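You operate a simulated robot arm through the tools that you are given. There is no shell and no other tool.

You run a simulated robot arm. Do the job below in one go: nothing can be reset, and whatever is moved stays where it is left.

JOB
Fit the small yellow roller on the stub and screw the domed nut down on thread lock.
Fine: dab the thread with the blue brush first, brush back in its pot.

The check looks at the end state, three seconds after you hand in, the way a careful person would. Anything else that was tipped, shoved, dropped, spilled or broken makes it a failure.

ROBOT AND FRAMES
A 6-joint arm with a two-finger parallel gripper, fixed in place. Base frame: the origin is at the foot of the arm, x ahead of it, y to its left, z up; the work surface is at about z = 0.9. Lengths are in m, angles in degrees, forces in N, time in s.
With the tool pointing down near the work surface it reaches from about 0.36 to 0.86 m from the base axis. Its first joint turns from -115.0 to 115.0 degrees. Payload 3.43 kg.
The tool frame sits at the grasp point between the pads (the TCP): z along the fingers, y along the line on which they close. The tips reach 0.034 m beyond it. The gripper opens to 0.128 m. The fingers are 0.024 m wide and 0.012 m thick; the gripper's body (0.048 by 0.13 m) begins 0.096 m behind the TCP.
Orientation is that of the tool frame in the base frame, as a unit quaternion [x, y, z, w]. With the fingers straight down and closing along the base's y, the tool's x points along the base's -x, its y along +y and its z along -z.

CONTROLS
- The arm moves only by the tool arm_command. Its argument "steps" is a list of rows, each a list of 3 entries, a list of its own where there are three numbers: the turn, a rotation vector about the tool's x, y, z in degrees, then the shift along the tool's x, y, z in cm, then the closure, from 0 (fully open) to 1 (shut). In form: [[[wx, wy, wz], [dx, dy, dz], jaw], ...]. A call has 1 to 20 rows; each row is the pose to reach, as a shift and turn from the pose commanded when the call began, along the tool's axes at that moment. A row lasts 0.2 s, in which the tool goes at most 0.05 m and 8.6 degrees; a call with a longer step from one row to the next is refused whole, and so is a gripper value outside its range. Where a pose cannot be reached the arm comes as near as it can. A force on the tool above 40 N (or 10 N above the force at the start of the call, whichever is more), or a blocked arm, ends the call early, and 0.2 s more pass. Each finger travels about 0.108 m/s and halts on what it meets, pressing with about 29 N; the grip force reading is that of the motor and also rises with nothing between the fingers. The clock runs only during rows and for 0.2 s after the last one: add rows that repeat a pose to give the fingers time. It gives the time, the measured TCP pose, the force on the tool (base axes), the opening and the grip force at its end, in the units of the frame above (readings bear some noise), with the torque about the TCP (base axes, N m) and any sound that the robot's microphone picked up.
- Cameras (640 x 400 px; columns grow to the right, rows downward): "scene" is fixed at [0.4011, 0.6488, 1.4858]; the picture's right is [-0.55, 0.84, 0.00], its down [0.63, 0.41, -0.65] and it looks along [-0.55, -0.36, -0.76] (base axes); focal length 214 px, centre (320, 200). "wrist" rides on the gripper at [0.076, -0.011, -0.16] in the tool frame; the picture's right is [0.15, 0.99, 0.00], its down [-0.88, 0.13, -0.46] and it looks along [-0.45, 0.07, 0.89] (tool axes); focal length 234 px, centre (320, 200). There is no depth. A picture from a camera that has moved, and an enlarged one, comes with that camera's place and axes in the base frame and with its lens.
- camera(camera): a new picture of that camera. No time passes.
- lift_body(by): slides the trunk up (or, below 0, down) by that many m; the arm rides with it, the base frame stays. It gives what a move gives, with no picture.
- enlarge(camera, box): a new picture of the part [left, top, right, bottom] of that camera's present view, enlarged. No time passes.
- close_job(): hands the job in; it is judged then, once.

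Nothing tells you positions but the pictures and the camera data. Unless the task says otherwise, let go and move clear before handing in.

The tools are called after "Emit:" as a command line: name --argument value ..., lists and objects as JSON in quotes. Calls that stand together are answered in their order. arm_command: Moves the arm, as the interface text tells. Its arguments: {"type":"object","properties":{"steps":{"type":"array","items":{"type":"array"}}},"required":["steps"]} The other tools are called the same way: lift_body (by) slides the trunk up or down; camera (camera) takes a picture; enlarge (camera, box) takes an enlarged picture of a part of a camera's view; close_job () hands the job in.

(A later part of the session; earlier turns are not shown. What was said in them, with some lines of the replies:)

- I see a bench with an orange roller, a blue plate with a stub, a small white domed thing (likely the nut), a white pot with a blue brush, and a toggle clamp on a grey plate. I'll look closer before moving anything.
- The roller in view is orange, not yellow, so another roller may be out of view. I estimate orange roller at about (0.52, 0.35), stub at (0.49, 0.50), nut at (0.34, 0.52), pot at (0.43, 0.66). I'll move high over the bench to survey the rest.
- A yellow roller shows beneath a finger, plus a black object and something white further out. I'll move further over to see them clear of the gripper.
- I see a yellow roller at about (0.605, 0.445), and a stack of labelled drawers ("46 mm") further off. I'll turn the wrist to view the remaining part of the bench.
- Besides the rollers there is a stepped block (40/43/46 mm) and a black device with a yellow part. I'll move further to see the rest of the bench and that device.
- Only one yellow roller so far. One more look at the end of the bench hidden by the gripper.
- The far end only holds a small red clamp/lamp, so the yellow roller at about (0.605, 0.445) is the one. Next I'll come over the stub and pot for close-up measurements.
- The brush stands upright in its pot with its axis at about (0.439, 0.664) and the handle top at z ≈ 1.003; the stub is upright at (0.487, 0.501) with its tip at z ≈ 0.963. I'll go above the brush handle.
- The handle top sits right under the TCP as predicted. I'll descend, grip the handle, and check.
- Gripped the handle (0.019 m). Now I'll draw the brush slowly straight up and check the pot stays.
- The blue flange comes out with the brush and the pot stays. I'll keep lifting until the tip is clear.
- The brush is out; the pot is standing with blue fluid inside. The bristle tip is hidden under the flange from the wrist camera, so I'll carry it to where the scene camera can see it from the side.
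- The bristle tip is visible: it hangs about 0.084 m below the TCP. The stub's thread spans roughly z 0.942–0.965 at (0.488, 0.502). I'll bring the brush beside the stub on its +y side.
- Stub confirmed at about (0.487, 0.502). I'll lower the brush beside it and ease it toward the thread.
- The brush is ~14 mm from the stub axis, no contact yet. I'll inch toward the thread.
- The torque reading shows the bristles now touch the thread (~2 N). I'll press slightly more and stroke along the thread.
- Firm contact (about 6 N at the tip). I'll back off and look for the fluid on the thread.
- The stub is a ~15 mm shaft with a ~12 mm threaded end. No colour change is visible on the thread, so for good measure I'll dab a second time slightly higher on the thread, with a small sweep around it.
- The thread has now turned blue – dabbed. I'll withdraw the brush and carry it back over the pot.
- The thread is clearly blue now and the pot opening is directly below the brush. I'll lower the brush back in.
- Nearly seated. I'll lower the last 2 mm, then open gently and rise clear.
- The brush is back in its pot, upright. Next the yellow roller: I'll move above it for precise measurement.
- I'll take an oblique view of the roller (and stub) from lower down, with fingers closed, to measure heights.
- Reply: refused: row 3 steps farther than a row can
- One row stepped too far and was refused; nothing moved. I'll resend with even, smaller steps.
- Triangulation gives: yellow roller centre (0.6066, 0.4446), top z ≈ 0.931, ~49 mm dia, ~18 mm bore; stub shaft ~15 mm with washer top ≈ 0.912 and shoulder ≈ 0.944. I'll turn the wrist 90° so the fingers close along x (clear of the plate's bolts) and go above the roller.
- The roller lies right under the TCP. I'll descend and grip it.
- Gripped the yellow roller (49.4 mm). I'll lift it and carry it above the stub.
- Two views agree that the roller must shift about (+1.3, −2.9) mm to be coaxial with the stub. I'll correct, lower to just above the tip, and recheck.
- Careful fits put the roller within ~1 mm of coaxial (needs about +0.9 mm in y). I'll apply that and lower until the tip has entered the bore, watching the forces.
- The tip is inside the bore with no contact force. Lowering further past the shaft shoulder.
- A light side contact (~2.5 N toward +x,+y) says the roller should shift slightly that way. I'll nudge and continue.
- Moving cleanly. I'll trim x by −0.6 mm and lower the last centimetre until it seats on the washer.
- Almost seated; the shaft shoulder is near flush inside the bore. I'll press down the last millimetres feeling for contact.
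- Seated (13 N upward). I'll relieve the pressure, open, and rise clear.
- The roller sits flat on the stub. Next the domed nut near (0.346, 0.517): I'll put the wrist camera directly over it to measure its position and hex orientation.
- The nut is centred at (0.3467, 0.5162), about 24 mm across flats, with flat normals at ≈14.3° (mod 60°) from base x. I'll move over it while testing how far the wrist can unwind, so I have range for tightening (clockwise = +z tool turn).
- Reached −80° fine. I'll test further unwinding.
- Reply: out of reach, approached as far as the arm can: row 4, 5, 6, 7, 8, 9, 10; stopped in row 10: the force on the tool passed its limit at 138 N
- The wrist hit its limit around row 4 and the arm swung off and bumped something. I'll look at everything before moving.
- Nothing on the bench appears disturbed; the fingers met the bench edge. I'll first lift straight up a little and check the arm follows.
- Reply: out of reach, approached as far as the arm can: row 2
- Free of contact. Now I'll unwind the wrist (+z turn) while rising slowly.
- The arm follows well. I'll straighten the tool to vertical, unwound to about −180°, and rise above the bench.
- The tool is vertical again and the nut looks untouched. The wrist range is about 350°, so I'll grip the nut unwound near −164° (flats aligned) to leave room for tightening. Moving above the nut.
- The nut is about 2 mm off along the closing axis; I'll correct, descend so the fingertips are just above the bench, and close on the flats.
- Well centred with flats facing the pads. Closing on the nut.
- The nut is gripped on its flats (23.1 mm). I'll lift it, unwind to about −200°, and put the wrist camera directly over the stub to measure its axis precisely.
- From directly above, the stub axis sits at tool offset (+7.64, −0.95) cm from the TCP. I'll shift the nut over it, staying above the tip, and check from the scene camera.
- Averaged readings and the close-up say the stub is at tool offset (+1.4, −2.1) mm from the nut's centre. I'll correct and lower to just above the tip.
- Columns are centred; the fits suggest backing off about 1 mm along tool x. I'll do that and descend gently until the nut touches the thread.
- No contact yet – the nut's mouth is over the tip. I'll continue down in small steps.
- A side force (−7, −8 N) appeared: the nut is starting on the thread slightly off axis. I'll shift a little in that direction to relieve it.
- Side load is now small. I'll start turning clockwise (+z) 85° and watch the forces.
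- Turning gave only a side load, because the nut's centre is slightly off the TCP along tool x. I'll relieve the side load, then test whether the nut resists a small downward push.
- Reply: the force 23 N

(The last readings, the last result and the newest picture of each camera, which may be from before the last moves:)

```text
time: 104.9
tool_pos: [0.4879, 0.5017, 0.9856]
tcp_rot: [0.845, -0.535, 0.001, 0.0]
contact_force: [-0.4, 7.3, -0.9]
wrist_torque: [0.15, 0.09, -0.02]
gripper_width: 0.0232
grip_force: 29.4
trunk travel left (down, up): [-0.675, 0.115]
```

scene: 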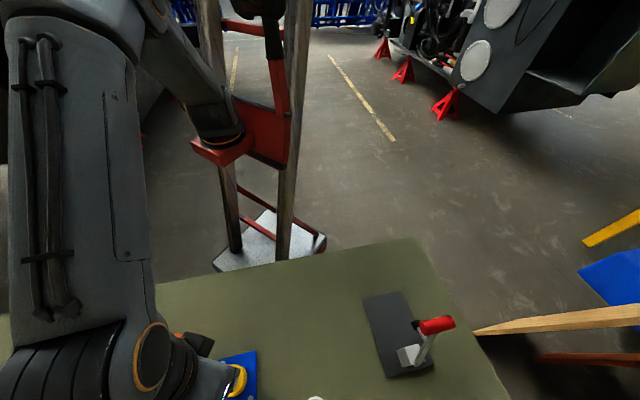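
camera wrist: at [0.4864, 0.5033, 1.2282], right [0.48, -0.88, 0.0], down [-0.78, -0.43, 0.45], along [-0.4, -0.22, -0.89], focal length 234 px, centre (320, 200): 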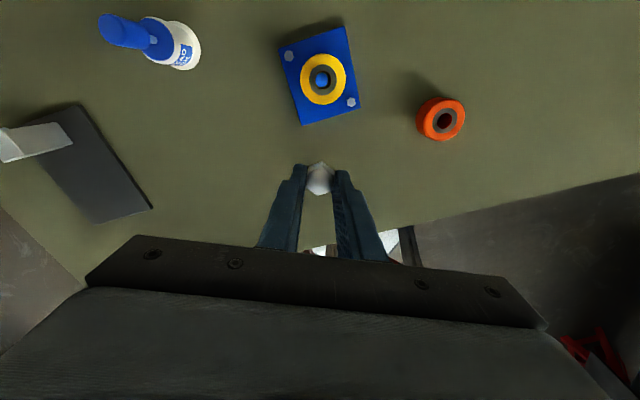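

Side load is now low (mostly friction hysteresis). I'll turn another 85° about the nut's own centre and watch Fz for thread pull.

Emit:
arm_command --steps '[[[0, 0, 8.5], [-0.001, 0.018, 0], 0.9], [[0, 0, 17], [-0.005, 0.035, 0], 0.9], [[0, 0, 25.5], [-0.012, 0.052, 0], 0.9], [[0, 0, 34], [-0.021, 0.067, 0], 0.9], [[0, 0, 42.5], [-0.032, 0.081, 0], 0.9], [[0, 0, 51], [-0.045, 0.093, 0], 0.9], [[0, 0, 59.5], [-0.059, 0.103, 0], 0.9], [[0, 0, 68], [-0.075, 0.111, 0], 0.9], [[0, 0, 76.5], [-0.092, 0.117, 0], 0.9], [[0, 0, 85], [-0.11, 0.12, 0], 0.9], [[0, 0, 85], [-0.11, 0.12, 0], 0.9]]'

Emit:
enlarge --camera "wrist" --box '[280, 140, 360, 200]'

```text
time: 107.3
tool_pos: [0.4867, 0.5013, 0.9857]
tcp_rot: [-0.26, 0.966, 0.0, 0.001]
contact_force: [12.8, 1.6, -11.0]
wrist_torque: [0.11, -0.28, 0.02]
gripper_width: 0.0229
grip_force: 29.0
trunk travel left (down, up): [-0.675, 0.115]
```

```text
6.67 times, centred on (320, 170) of wrist
camera zoom: at [0.4273, 0.454, 1.1457], right [-0.62, 0.78, 0.0], down [0.69, 0.56, 0.46], along [0.36, 0.28, -0.89], focal length 1561 px, centre (320, 400)
```

zoom: 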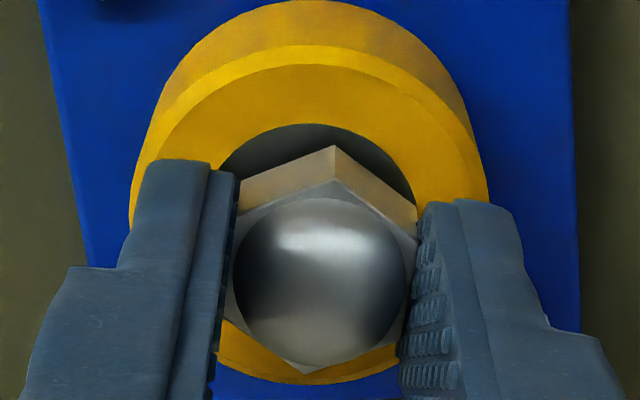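

Fz shows −11 N: the thread is engaged and drawing the nut down. I'll feed down 1 mm and see how much that relieves.

Emit:
arm_command --steps '[[[0, 0, 0], [0, 0, 0.05], 0.9], [[0, 0, 0], [0, 0, 0.1], 0.9], [[0, 0, 0], [0, 0, 0.1], 0.9], [[0, 0, 0], [0, 0, 0.1], 0.9]]'

```text
time: 108.3
tool_pos: [0.4882, 0.502, 0.9853]
tcp_rot: [-0.261, 0.965, 0.0, 0.001]
contact_force: [13.0, -6.5, -6.1]
wrist_torque: [-0.06, -0.2, 0.01]
gripper_width: 0.023
grip_force: 28.8
trunk travel left (down, up): [-0.675, 0.115]
```

Emit:
arm_command --steps '[[[0, 0, 0], [-0.04, -0.06, 0.05], 0.9], [[0, 0, 0], [-0.04, -0.06, 0.1], 0.9], [[0, 0, 0], [-0.04, -0.06, 0.1], 0.9], [[0, 0, 0], [-0.04, -0.06, 0.1], 0.9]]'

```text
time: 109.3
tool_pos: [0.4869, 0.5023, 0.9842]
tcp_rot: [-0.261, 0.965, -0.001, 0.001]
contact_force: [8.4, -4.0, 0.8]
wrist_torque: [0.01, -0.18, 0.01]
gripper_width: 0.023
grip_force: 29.5
trunk travel left (down, up): [-0.675, 0.115]
```

Consistent with the nut centre −0.6 mm off TCP (lateral stiffness ~20 N/mm) and a pitch of a few mm/turn. I'll turn 130° more with matched shift and a small feed.

Emit:
arm_command --steps '[[[0, 0, 8.1], [-0.026, -0.028, 0.007], 0.9], [[0, 0, 16.25], [-0.027, -0.02, 0.015], 0.9], [[0, 0, 24.4], [-0.03, -0.012, 0.022], 0.9], [[0, 0, 32.5], [-0.034, -0.005, 0.03], 0.9], [[0, 0, 40.6], [-0.039, 0.002, 0.037], 0.9], [[0, 0, 48.75], [-0.045, 0.008, 0.045], 0.9], [[0, 0, 56.9], [-0.052, 0.013, 0.052], 0.9], [[0, 0, 65], [-0.059, 0.017, 0.06], 0.9], [[0, 0, 73.1], [-0.067, 0.02, 0.067], 0.9], [[0, 0, 81.25], [-0.076, 0.022, 0.075], 0.9], [[0, 0, 89.4], [-0.084, 0.023, 0.082], 0.9], [[0, 0, 97.5], [-0.093, 0.022, 0.09], 0.9], [[0, 0, 105.6], [-0.101, 0.021, 0.097], 0.9], [[0, 0, 113.75], [-0.109, 0.018, 0.105], 0.9], [[0, 0, 121.9], [-0.116, 0.014, 0.112], 0.9], [[0, 0, 130], [-0.123, 0.009, 0.12], 0.9], [[0, 0, 130], [-0.123, 0.009, 0.12], 0.9]]'

Emit:
enlarge --camera "wrist" --box '[280, 140, 360, 200]'

```text
time: 112.9
tool_pos: [0.4875, 0.5002, 0.9831]
tcp_rot: [0.765, 0.644, 0.0, 0.001]
contact_force: [-0.3, -1.8, 2.9]
wrist_torque: [-0.26, 0.31, 0.64]
gripper_width: 0.0246
grip_force: 29.1
trunk travel left (down, up): [-0.675, 0.115]
```

```text
6.67 times, centred on (320, 170) of wrist
camera zoom: at [0.4895, 0.5783, 1.1433], right [1.0, -0.02, 0.0], down [-0.02, -0.89, 0.46], along [-0.01, -0.46, -0.89], focal length 1561 px, centre (320, 400)
```

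zoom: 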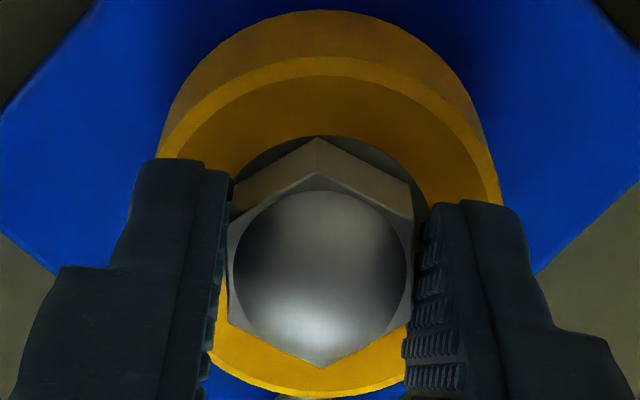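

Torque rose to 0.64 N·m and the pads began to slip ~7° on the hex: the nut has come down tight on the roller. I'll open, rise, and inspect.

Emit:
arm_command --steps '[[[0, 0, 0], [0, 0, 0], 0.75], [[0, 0, 0], [0, 0, 0], 0.65], [[0, 0, 0], [0, 0, 0], 0.6], [[0, 0, 0], [0, 0, 0], 0.55], [[0, 0, 0], [0, 0, 0], 0.55], [[0, 0, 0], [0, 0, -1.5], 0.55], [[0, 0, 0], [0, 0, -4], 0.55], [[0, 0, 0], [0, 0, -7], 0.55], [[0, 0, 0], [0, 0, -10], 0.55], [[0, 0, 0], [0, 0, -10], 0.55]]'

Emit:
camera --camera "wrist"

Emit:
enlarge --camera "wrist" --box '[270, 100, 370, 180]'

Emit:
enlarge --camera "scene" --box '[200, 350, 260, 398]'

```text
time: 115.1
tool_pos: [0.4882, 0.5014, 1.081]
tcp_rot: [0.764, 0.645, 0.001, 0.002]
contact_force: [-0.6, -0.2, 0.2]
wrist_torque: [-0.02, 0.01, 0.01]
gripper_width: 0.0576
grip_force: 0.0
trunk travel left (down, up): [-0.675, 0.115]
```

```text
taken
camera wrist: at [0.4894, 0.5783, 1.2415], right [1.0, -0.02, 0.0], down [-0.02, -0.89, 0.46], along [-0.01, -0.46, -0.89], focal length 234 px, centre (320, 200)
```

wrist: 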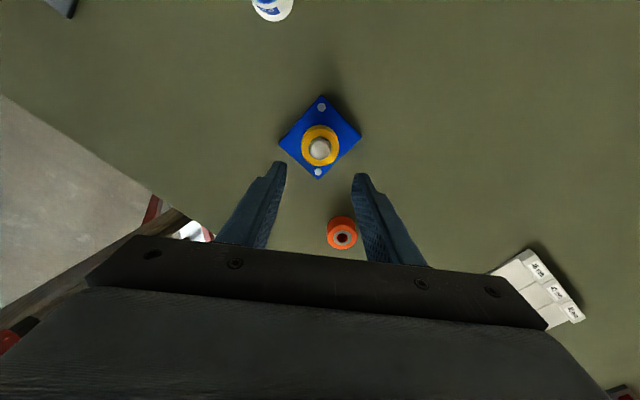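

```text
5.00 times, centred on (320, 140) of wrist
camera zoom: at [0.4894, 0.5783, 1.2415], right [1.0, -0.02, 0.0], down [-0.02, -0.89, 0.46], along [-0.01, -0.46, -0.89], focal length 1171 px, centre (320, 500)
```

zoom: 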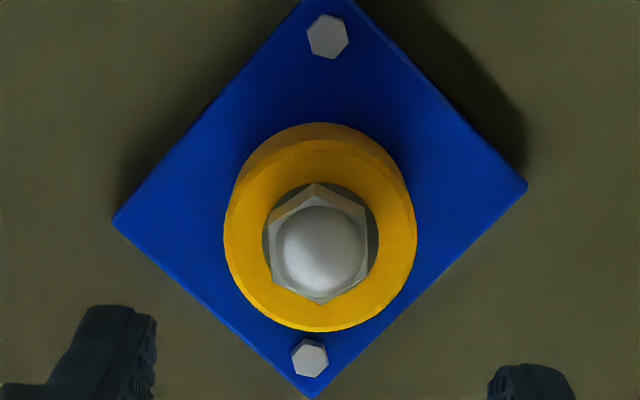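

```text
8.33 times, centred on (230, 374) of scene
camera zoom: at [0.4011, 0.6488, 1.4858], right [-0.55, 0.84, 0.0], down [0.63, 0.41, -0.65], along [-0.55, -0.36, -0.76], focal length 1787 px, centre (1070, -1250)
```

zoom: 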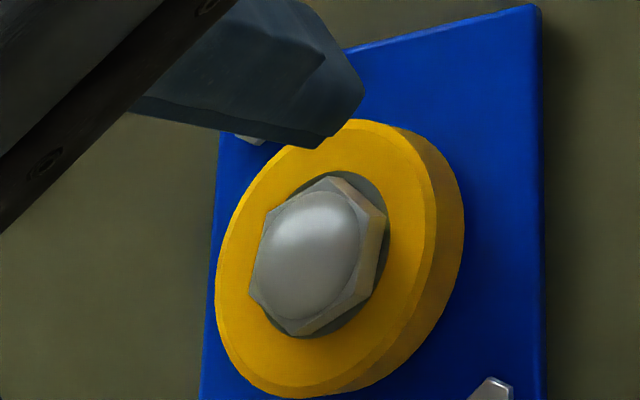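

Emit:
enlarge --camera "wrist" --box '[298, 130, 342, 165]'

Emit:
enlarge --camera "scene" --box '[218, 364, 248, 392]'

```text
11.43 times, centred on (320, 148) of wrist
camera zoom: at [0.4894, 0.5783, 1.2415], right [1.0, -0.02, 0.0], down [-0.02, -0.89, 0.46], along [-0.01, -0.46, -0.89], focal length 2676 px, centre (320, 800)
```

zoom: 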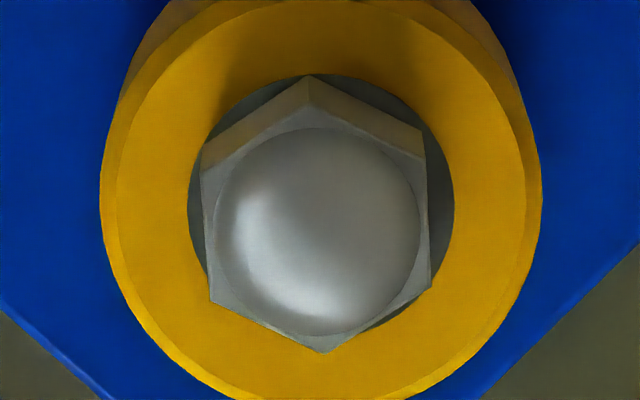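

```text
14.29 times, centred on (233, 378) of scene
camera zoom: at [0.4011, 0.6488, 1.4858], right [-0.55, 0.84, 0.0], down [0.63, 0.41, -0.65], along [-0.55, -0.36, -0.76], focal length 3064 px, centre (1563, -2343)
```

zoom: 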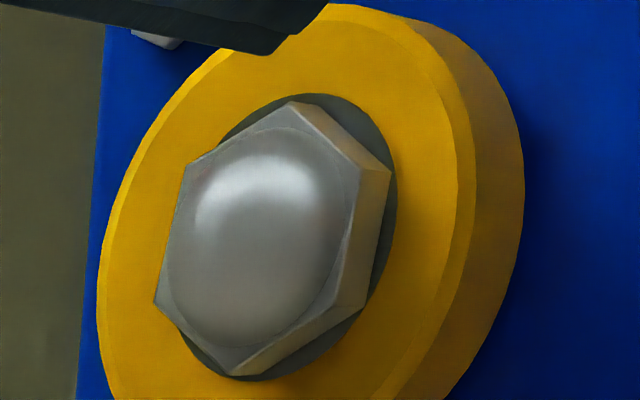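

The nut sits down on the hub and the roller is flat. To confirm it is tight, I'll regrip with flats aligned (about 68° back) and try turning further clockwise.

Emit:
arm_command --steps '[[[0, 0, -8.5], [-0.06, 0, 0], 0.55], [[0, 0, -17], [-0.06, 0, 0], 0.55], [[0, 0, -25.5], [-0.06, 0, 0], 0.55], [[0, 0, -34], [-0.06, 0, 0], 0.55], [[0, 0, -42.5], [-0.06, 0, 0], 0.55], [[0, 0, -51], [-0.06, 0, 0], 0.55], [[0, 0, -59.5], [-0.06, 0, 0], 0.55], [[0, 0, -68], [-0.06, 0, 0], 0.55], [[0, 0, -68], [-0.06, 0, 3], 0.55], [[0, 0, -68], [-0.06, 0, 6], 0.55], [[0, 0, -68], [-0.06, 0, 8.5], 0.55], [[0, 0, -68], [-0.06, 0, 9.9], 0.55], [[0, 0, -68], [-0.06, 0, 9.9], 0.55]]'

Emit:
enlarge --camera "wrist" --box '[270, 130, 370, 220]'

```text
time: 117.9
tool_pos: [0.4877, 0.5025, 0.9845]
tcp_rot: [0.273, 0.962, 0.001, 0.002]
contact_force: [0.5, -0.8, -1.2]
wrist_torque: [-0.04, 0.0, 0.01]
gripper_width: 0.0578
grip_force: 0.0
trunk travel left (down, up): [-0.675, 0.115]
```

```text
4.44 times, centred on (320, 175) of wrist
camera zoom: at [0.418, 0.5323, 1.1443], right [0.39, 0.92, 0.0], down [0.82, -0.35, 0.46], along [0.42, -0.18, -0.89], focal length 1041 px, centre (320, 311)
```

zoom: 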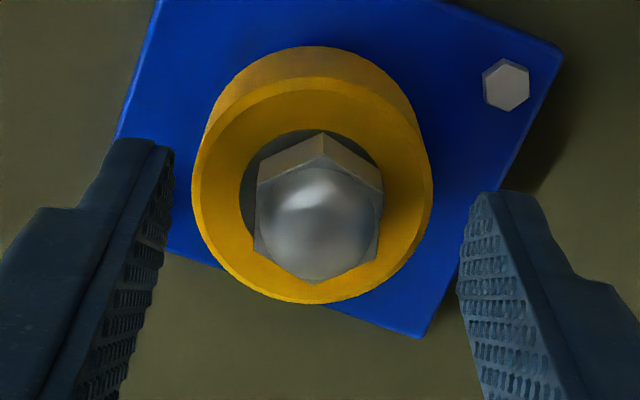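

Flats face the pads. Closing and checking before turning.

Emit:
arm_command --steps '[[[0, 0, 0], [0, 0, 0], 0.65], [[0, 0, 0], [0, 0, 0], 0.75], [[0, 0, 0], [0, 0, 0], 0.82], [[0, 0, 0], [0, 0, 0], 0.9], [[0, 0, 0], [0, 0, 0], 0.9], [[0, 0, 0], [0, 0, 0], 0.9]]'

Emit:
arm_command --steps '[[[0, 0, 5], [0, 0, 0], 0.9], [[0, 0, 10], [0, 0, 0], 0.9], [[0, 0, 10], [0, 0, 0], 0.9]]'

```text
time: 119.3
tool_pos: [0.4885, 0.5017, 0.9857]
tcp_rot: [0.273, 0.962, 0.0, 0.002]
contact_force: [-3.0, -3.7, 0.3]
wrist_torque: [-0.16, 0.15, 0.19]
gripper_width: 0.0233
grip_force: 28.9
trunk travel left (down, up): [-0.675, 0.115]
```

```text
time: 120.1
tool_pos: [0.4882, 0.5014, 0.9848]
tcp_rot: [0.356, 0.935, 0.0, 0.002]
contact_force: [-0.7, -8.2, 2.2]
wrist_torque: [-0.59, 0.03, 0.63]
gripper_width: 0.0249
grip_force: 29.5
trunk travel left (down, up): [-0.675, 0.115]
```

Torque hit 0.63 N·m immediately and the pads slipped on the hex: the nut is tight. I'll release and move clear.

Emit:
arm_command --steps '[[[0, 0, 10], [0, 0, 0], 0.75], [[0, 0, 10], [0, 0, 0], 0.65], [[0, 0, 10], [0, 0, 0], 0.55], [[0, 0, 10], [0, 0, 0], 0.5], [[0, 0, 10], [0, 0, 0], 0.5], [[0, 0, 10], [0, 0, -1.5], 0.5], [[0, 0, 10], [0, 0, -4], 0.5], [[0, 0, 10], [0, 0, -8], 0.5], [[0, 0, 10], [0, 0, -12], 0.5], [[0, 0, 10], [0, 0, -16], 0.5], [[0, 0, 10], [0, 0, -19], 0.5]]'

Emit:
camera --camera "wrist"

Emit:
camera --camera "scene"

```text
refused: row 1 steps farther than a row can; nothing moved
```

```text
taken
camera wrist: at [0.4243, 0.5435, 1.1443], right [0.55, 0.84, 0.0], down [0.74, -0.49, 0.46], along [0.38, -0.25, -0.89], focal length 234 px, centre (320, 200)
```

wrist: 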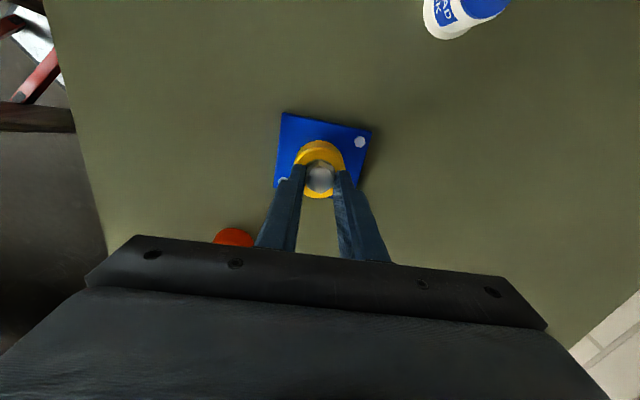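

```text
taken
```

scene: 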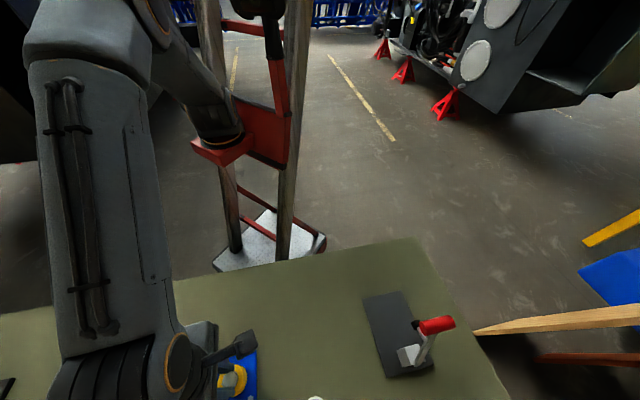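

The refused call moved nothing (I'd left a stale turn in it). I'll resend as a pure release and rise.

Emit:
arm_command --steps '[[[0, 0, 0], [0, 0, 0], 0.75], [[0, 0, 0], [0, 0, 0], 0.65], [[0, 0, 0], [0, 0, 0], 0.55], [[0, 0, 0], [0, 0, 0], 0.5], [[0, 0, 0], [0, 0, 0], 0.5], [[0, 0, 0], [0, 0, -1.5], 0.5], [[0, 0, 0], [0, 0, -4], 0.5], [[0, 0, 0], [0, 0, -8], 0.5], [[0, 0, 0], [0, 0, -12], 0.5], [[0, 0, 0], [0, 0, -16], 0.5], [[0, 0, 0], [0, 0, -19], 0.5]]'

Emit:
camera --camera "wrist"

Emit:
enlarge --camera "wrist" --box '[270, 90, 370, 180]'

```text
time: 122.5
tool_pos: [0.4876, 0.5017, 1.1741]
tcp_rot: [0.356, 0.935, 0.0, 0.001]
contact_force: [-0.2, 0.9, 0.2]
wrist_torque: [-0.04, 0.02, -0.01]
gripper_width: 0.064
grip_force: 0.0
trunk travel left (down, up): [-0.675, 0.115]
```

```text
taken
camera wrist: at [0.4233, 0.5441, 1.3336], right [0.55, 0.84, 0.0], down [0.74, -0.49, 0.46], along [0.38, -0.25, -0.89], focal length 234 px, centre (320, 200)
```

wrist: 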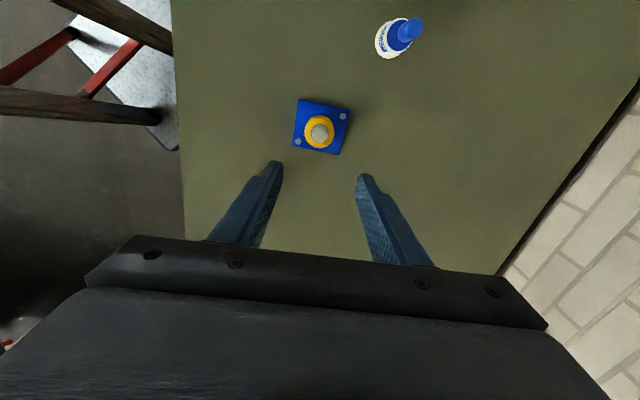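

```text
4.44 times, centred on (320, 135) of wrist
camera zoom: at [0.4233, 0.5441, 1.3336], right [0.55, 0.84, 0.0], down [0.74, -0.49, 0.46], along [0.38, -0.25, -0.89], focal length 1041 px, centre (320, 489)
```

zoom: 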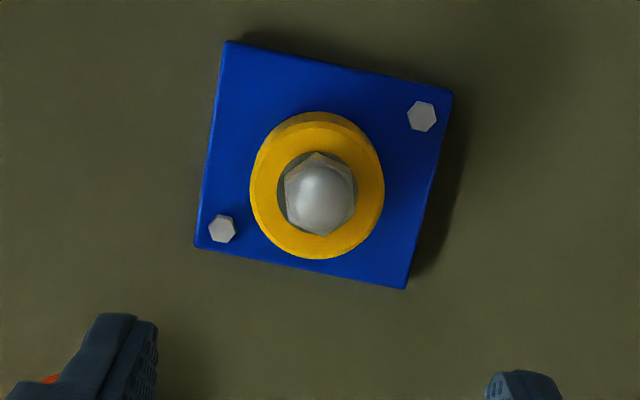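

Nut and roller look right from above. I'll back the arm away and check everything from the scene camera.

Emit:
arm_command --steps '[[[0, 0, 0], [-0.5, -4, -1.3], 0.5], [[0, 0, 0], [-1, -8, -2.6], 0.5], [[0, 0, 0], [-1.5, -12, -3.9], 0.5], [[0, 0, 0], [-2, -16, -5.2], 0.5], [[0, 0, 0], [-2.6, -20, -6.4], 0.5], [[0, 0, 0], [-3.1, -24.3, -7.6], 0.5]]'

Emit:
camera --camera "scene"

Emit:
enlarge --camera "scene" --box '[205, 350, 265, 400]'

Emit:
camera --camera "wrist"

```text
time: 123.9
tool_pos: [0.3489, 0.3009, 1.2482]
tcp_rot: [0.356, 0.935, 0.0, 0.001]
contact_force: [0.1, 1.2, -0.3]
wrist_torque: [-0.09, 0.05, 0.02]
gripper_width: 0.0641
grip_force: 0.0
trunk travel left (down, up): [-0.675, 0.115]
```

```text
taken
```

scene: 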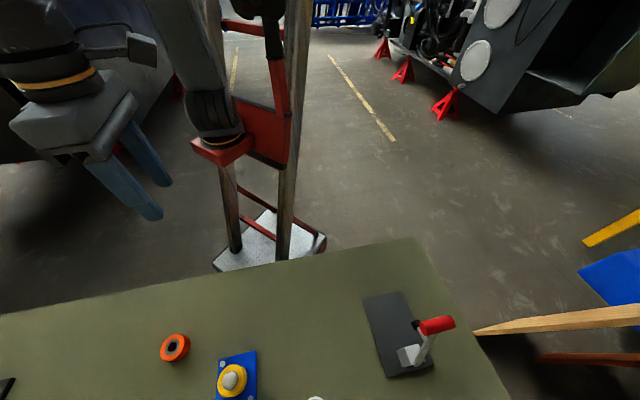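

```text
8.00 times, centred on (235, 375) of scene
camera zoom: at [0.4011, 0.6488, 1.4858], right [-0.55, 0.84, 0.0], down [0.63, 0.41, -0.65], along [-0.55, -0.36, -0.76], focal length 1716 px, centre (1000, -1200)
```

zoom: 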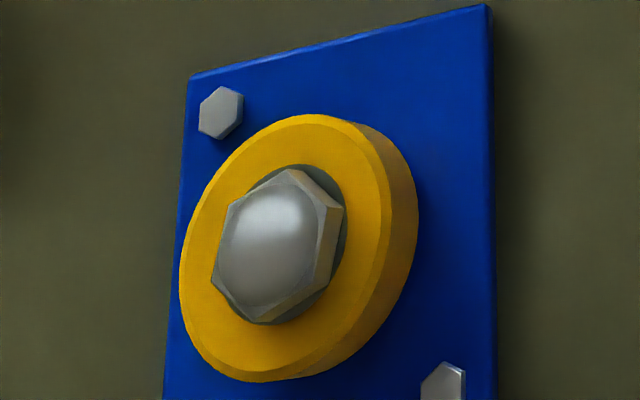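

```text
taken
camera wrist: at [0.2834, 0.343, 1.4079], right [0.55, 0.84, 0.0], down [0.74, -0.49, 0.46], along [0.38, -0.25, -0.89], focal length 234 px, centre (320, 200)
```

wrist: 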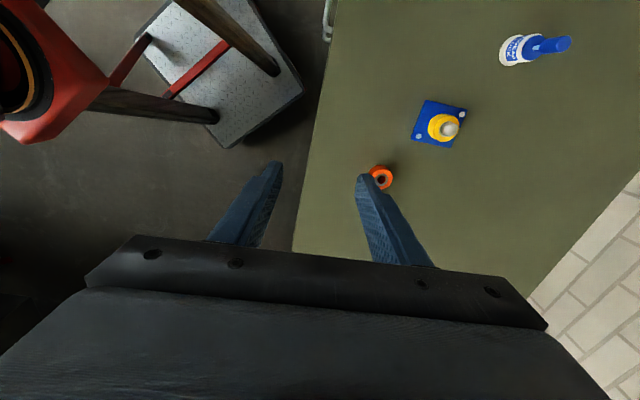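

Emit:
enlarge --camera "wrist" --box '[410, 95, 475, 155]'

Emit:
enlarge --camera "wrist" --box '[490, 20, 580, 80]'

```text
6.67 times, centred on (442, 125) of wrist
camera zoom: at [0.2834, 0.343, 1.4079], right [0.55, 0.84, 0.0], down [0.74, -0.49, 0.46], along [0.38, -0.25, -0.89], focal length 1561 px, centre (-497, 700)
```

zoom: 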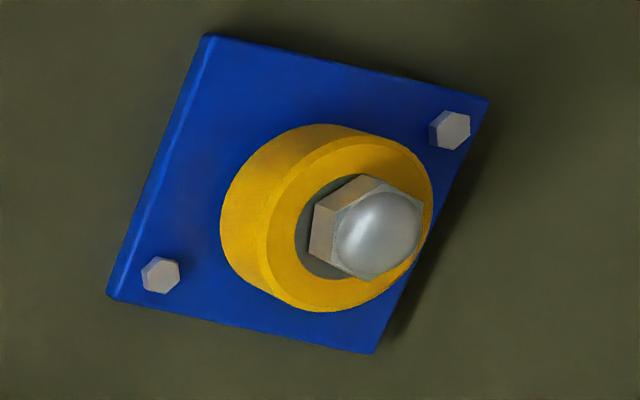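

```text
6.67 times, centred on (535, 50) of wrist
camera zoom: at [0.2834, 0.343, 1.4079], right [0.55, 0.84, 0.0], down [0.74, -0.49, 0.46], along [0.38, -0.25, -0.89], focal length 1561 px, centre (-1113, 1200)
```

zoom: 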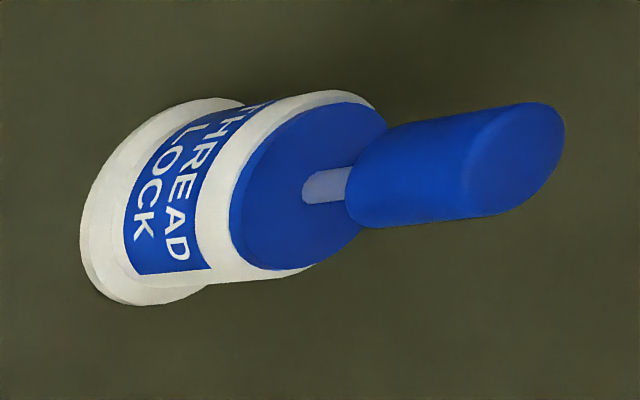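

The yellow roller is seated on the stub and the domed nut is tight on its hub. The brush is back upright in its pot, the other items look undisturbed, and the gripper is empty and clear. Handing in.

Emit:
close_job

```text
The job is handed in.
```

The yellow roller is on the stub, and the domed nut is screwed down tight on thread lock. I dabbed the thread first, and the brush is back upright in its pot. The job is handed in; I haven't seen the check's result.

- **Thread lock:** the thread showed blue after a second dab; the first left no visible mark.
- **Roller:** it sits flat on the stub's washer. There was only one yellow roller on the bench, so I took that as the small one.
- **Nut:** it stopped turning at about 0.64 N·m. I regripped and tried again, and it held at about 0.63 N·m until the gripper pads slipped. That is as tight as this grip can make it.
- **Bump:** while I was testing how far the wrist could turn, it reached its limit. The arm swung off and the fingers bumped the bench edge, with a force reading of 138 N. Nothing on the bench looked moved or tipped in the pictures afterwards.

The gripper is empty and clear of the bench.
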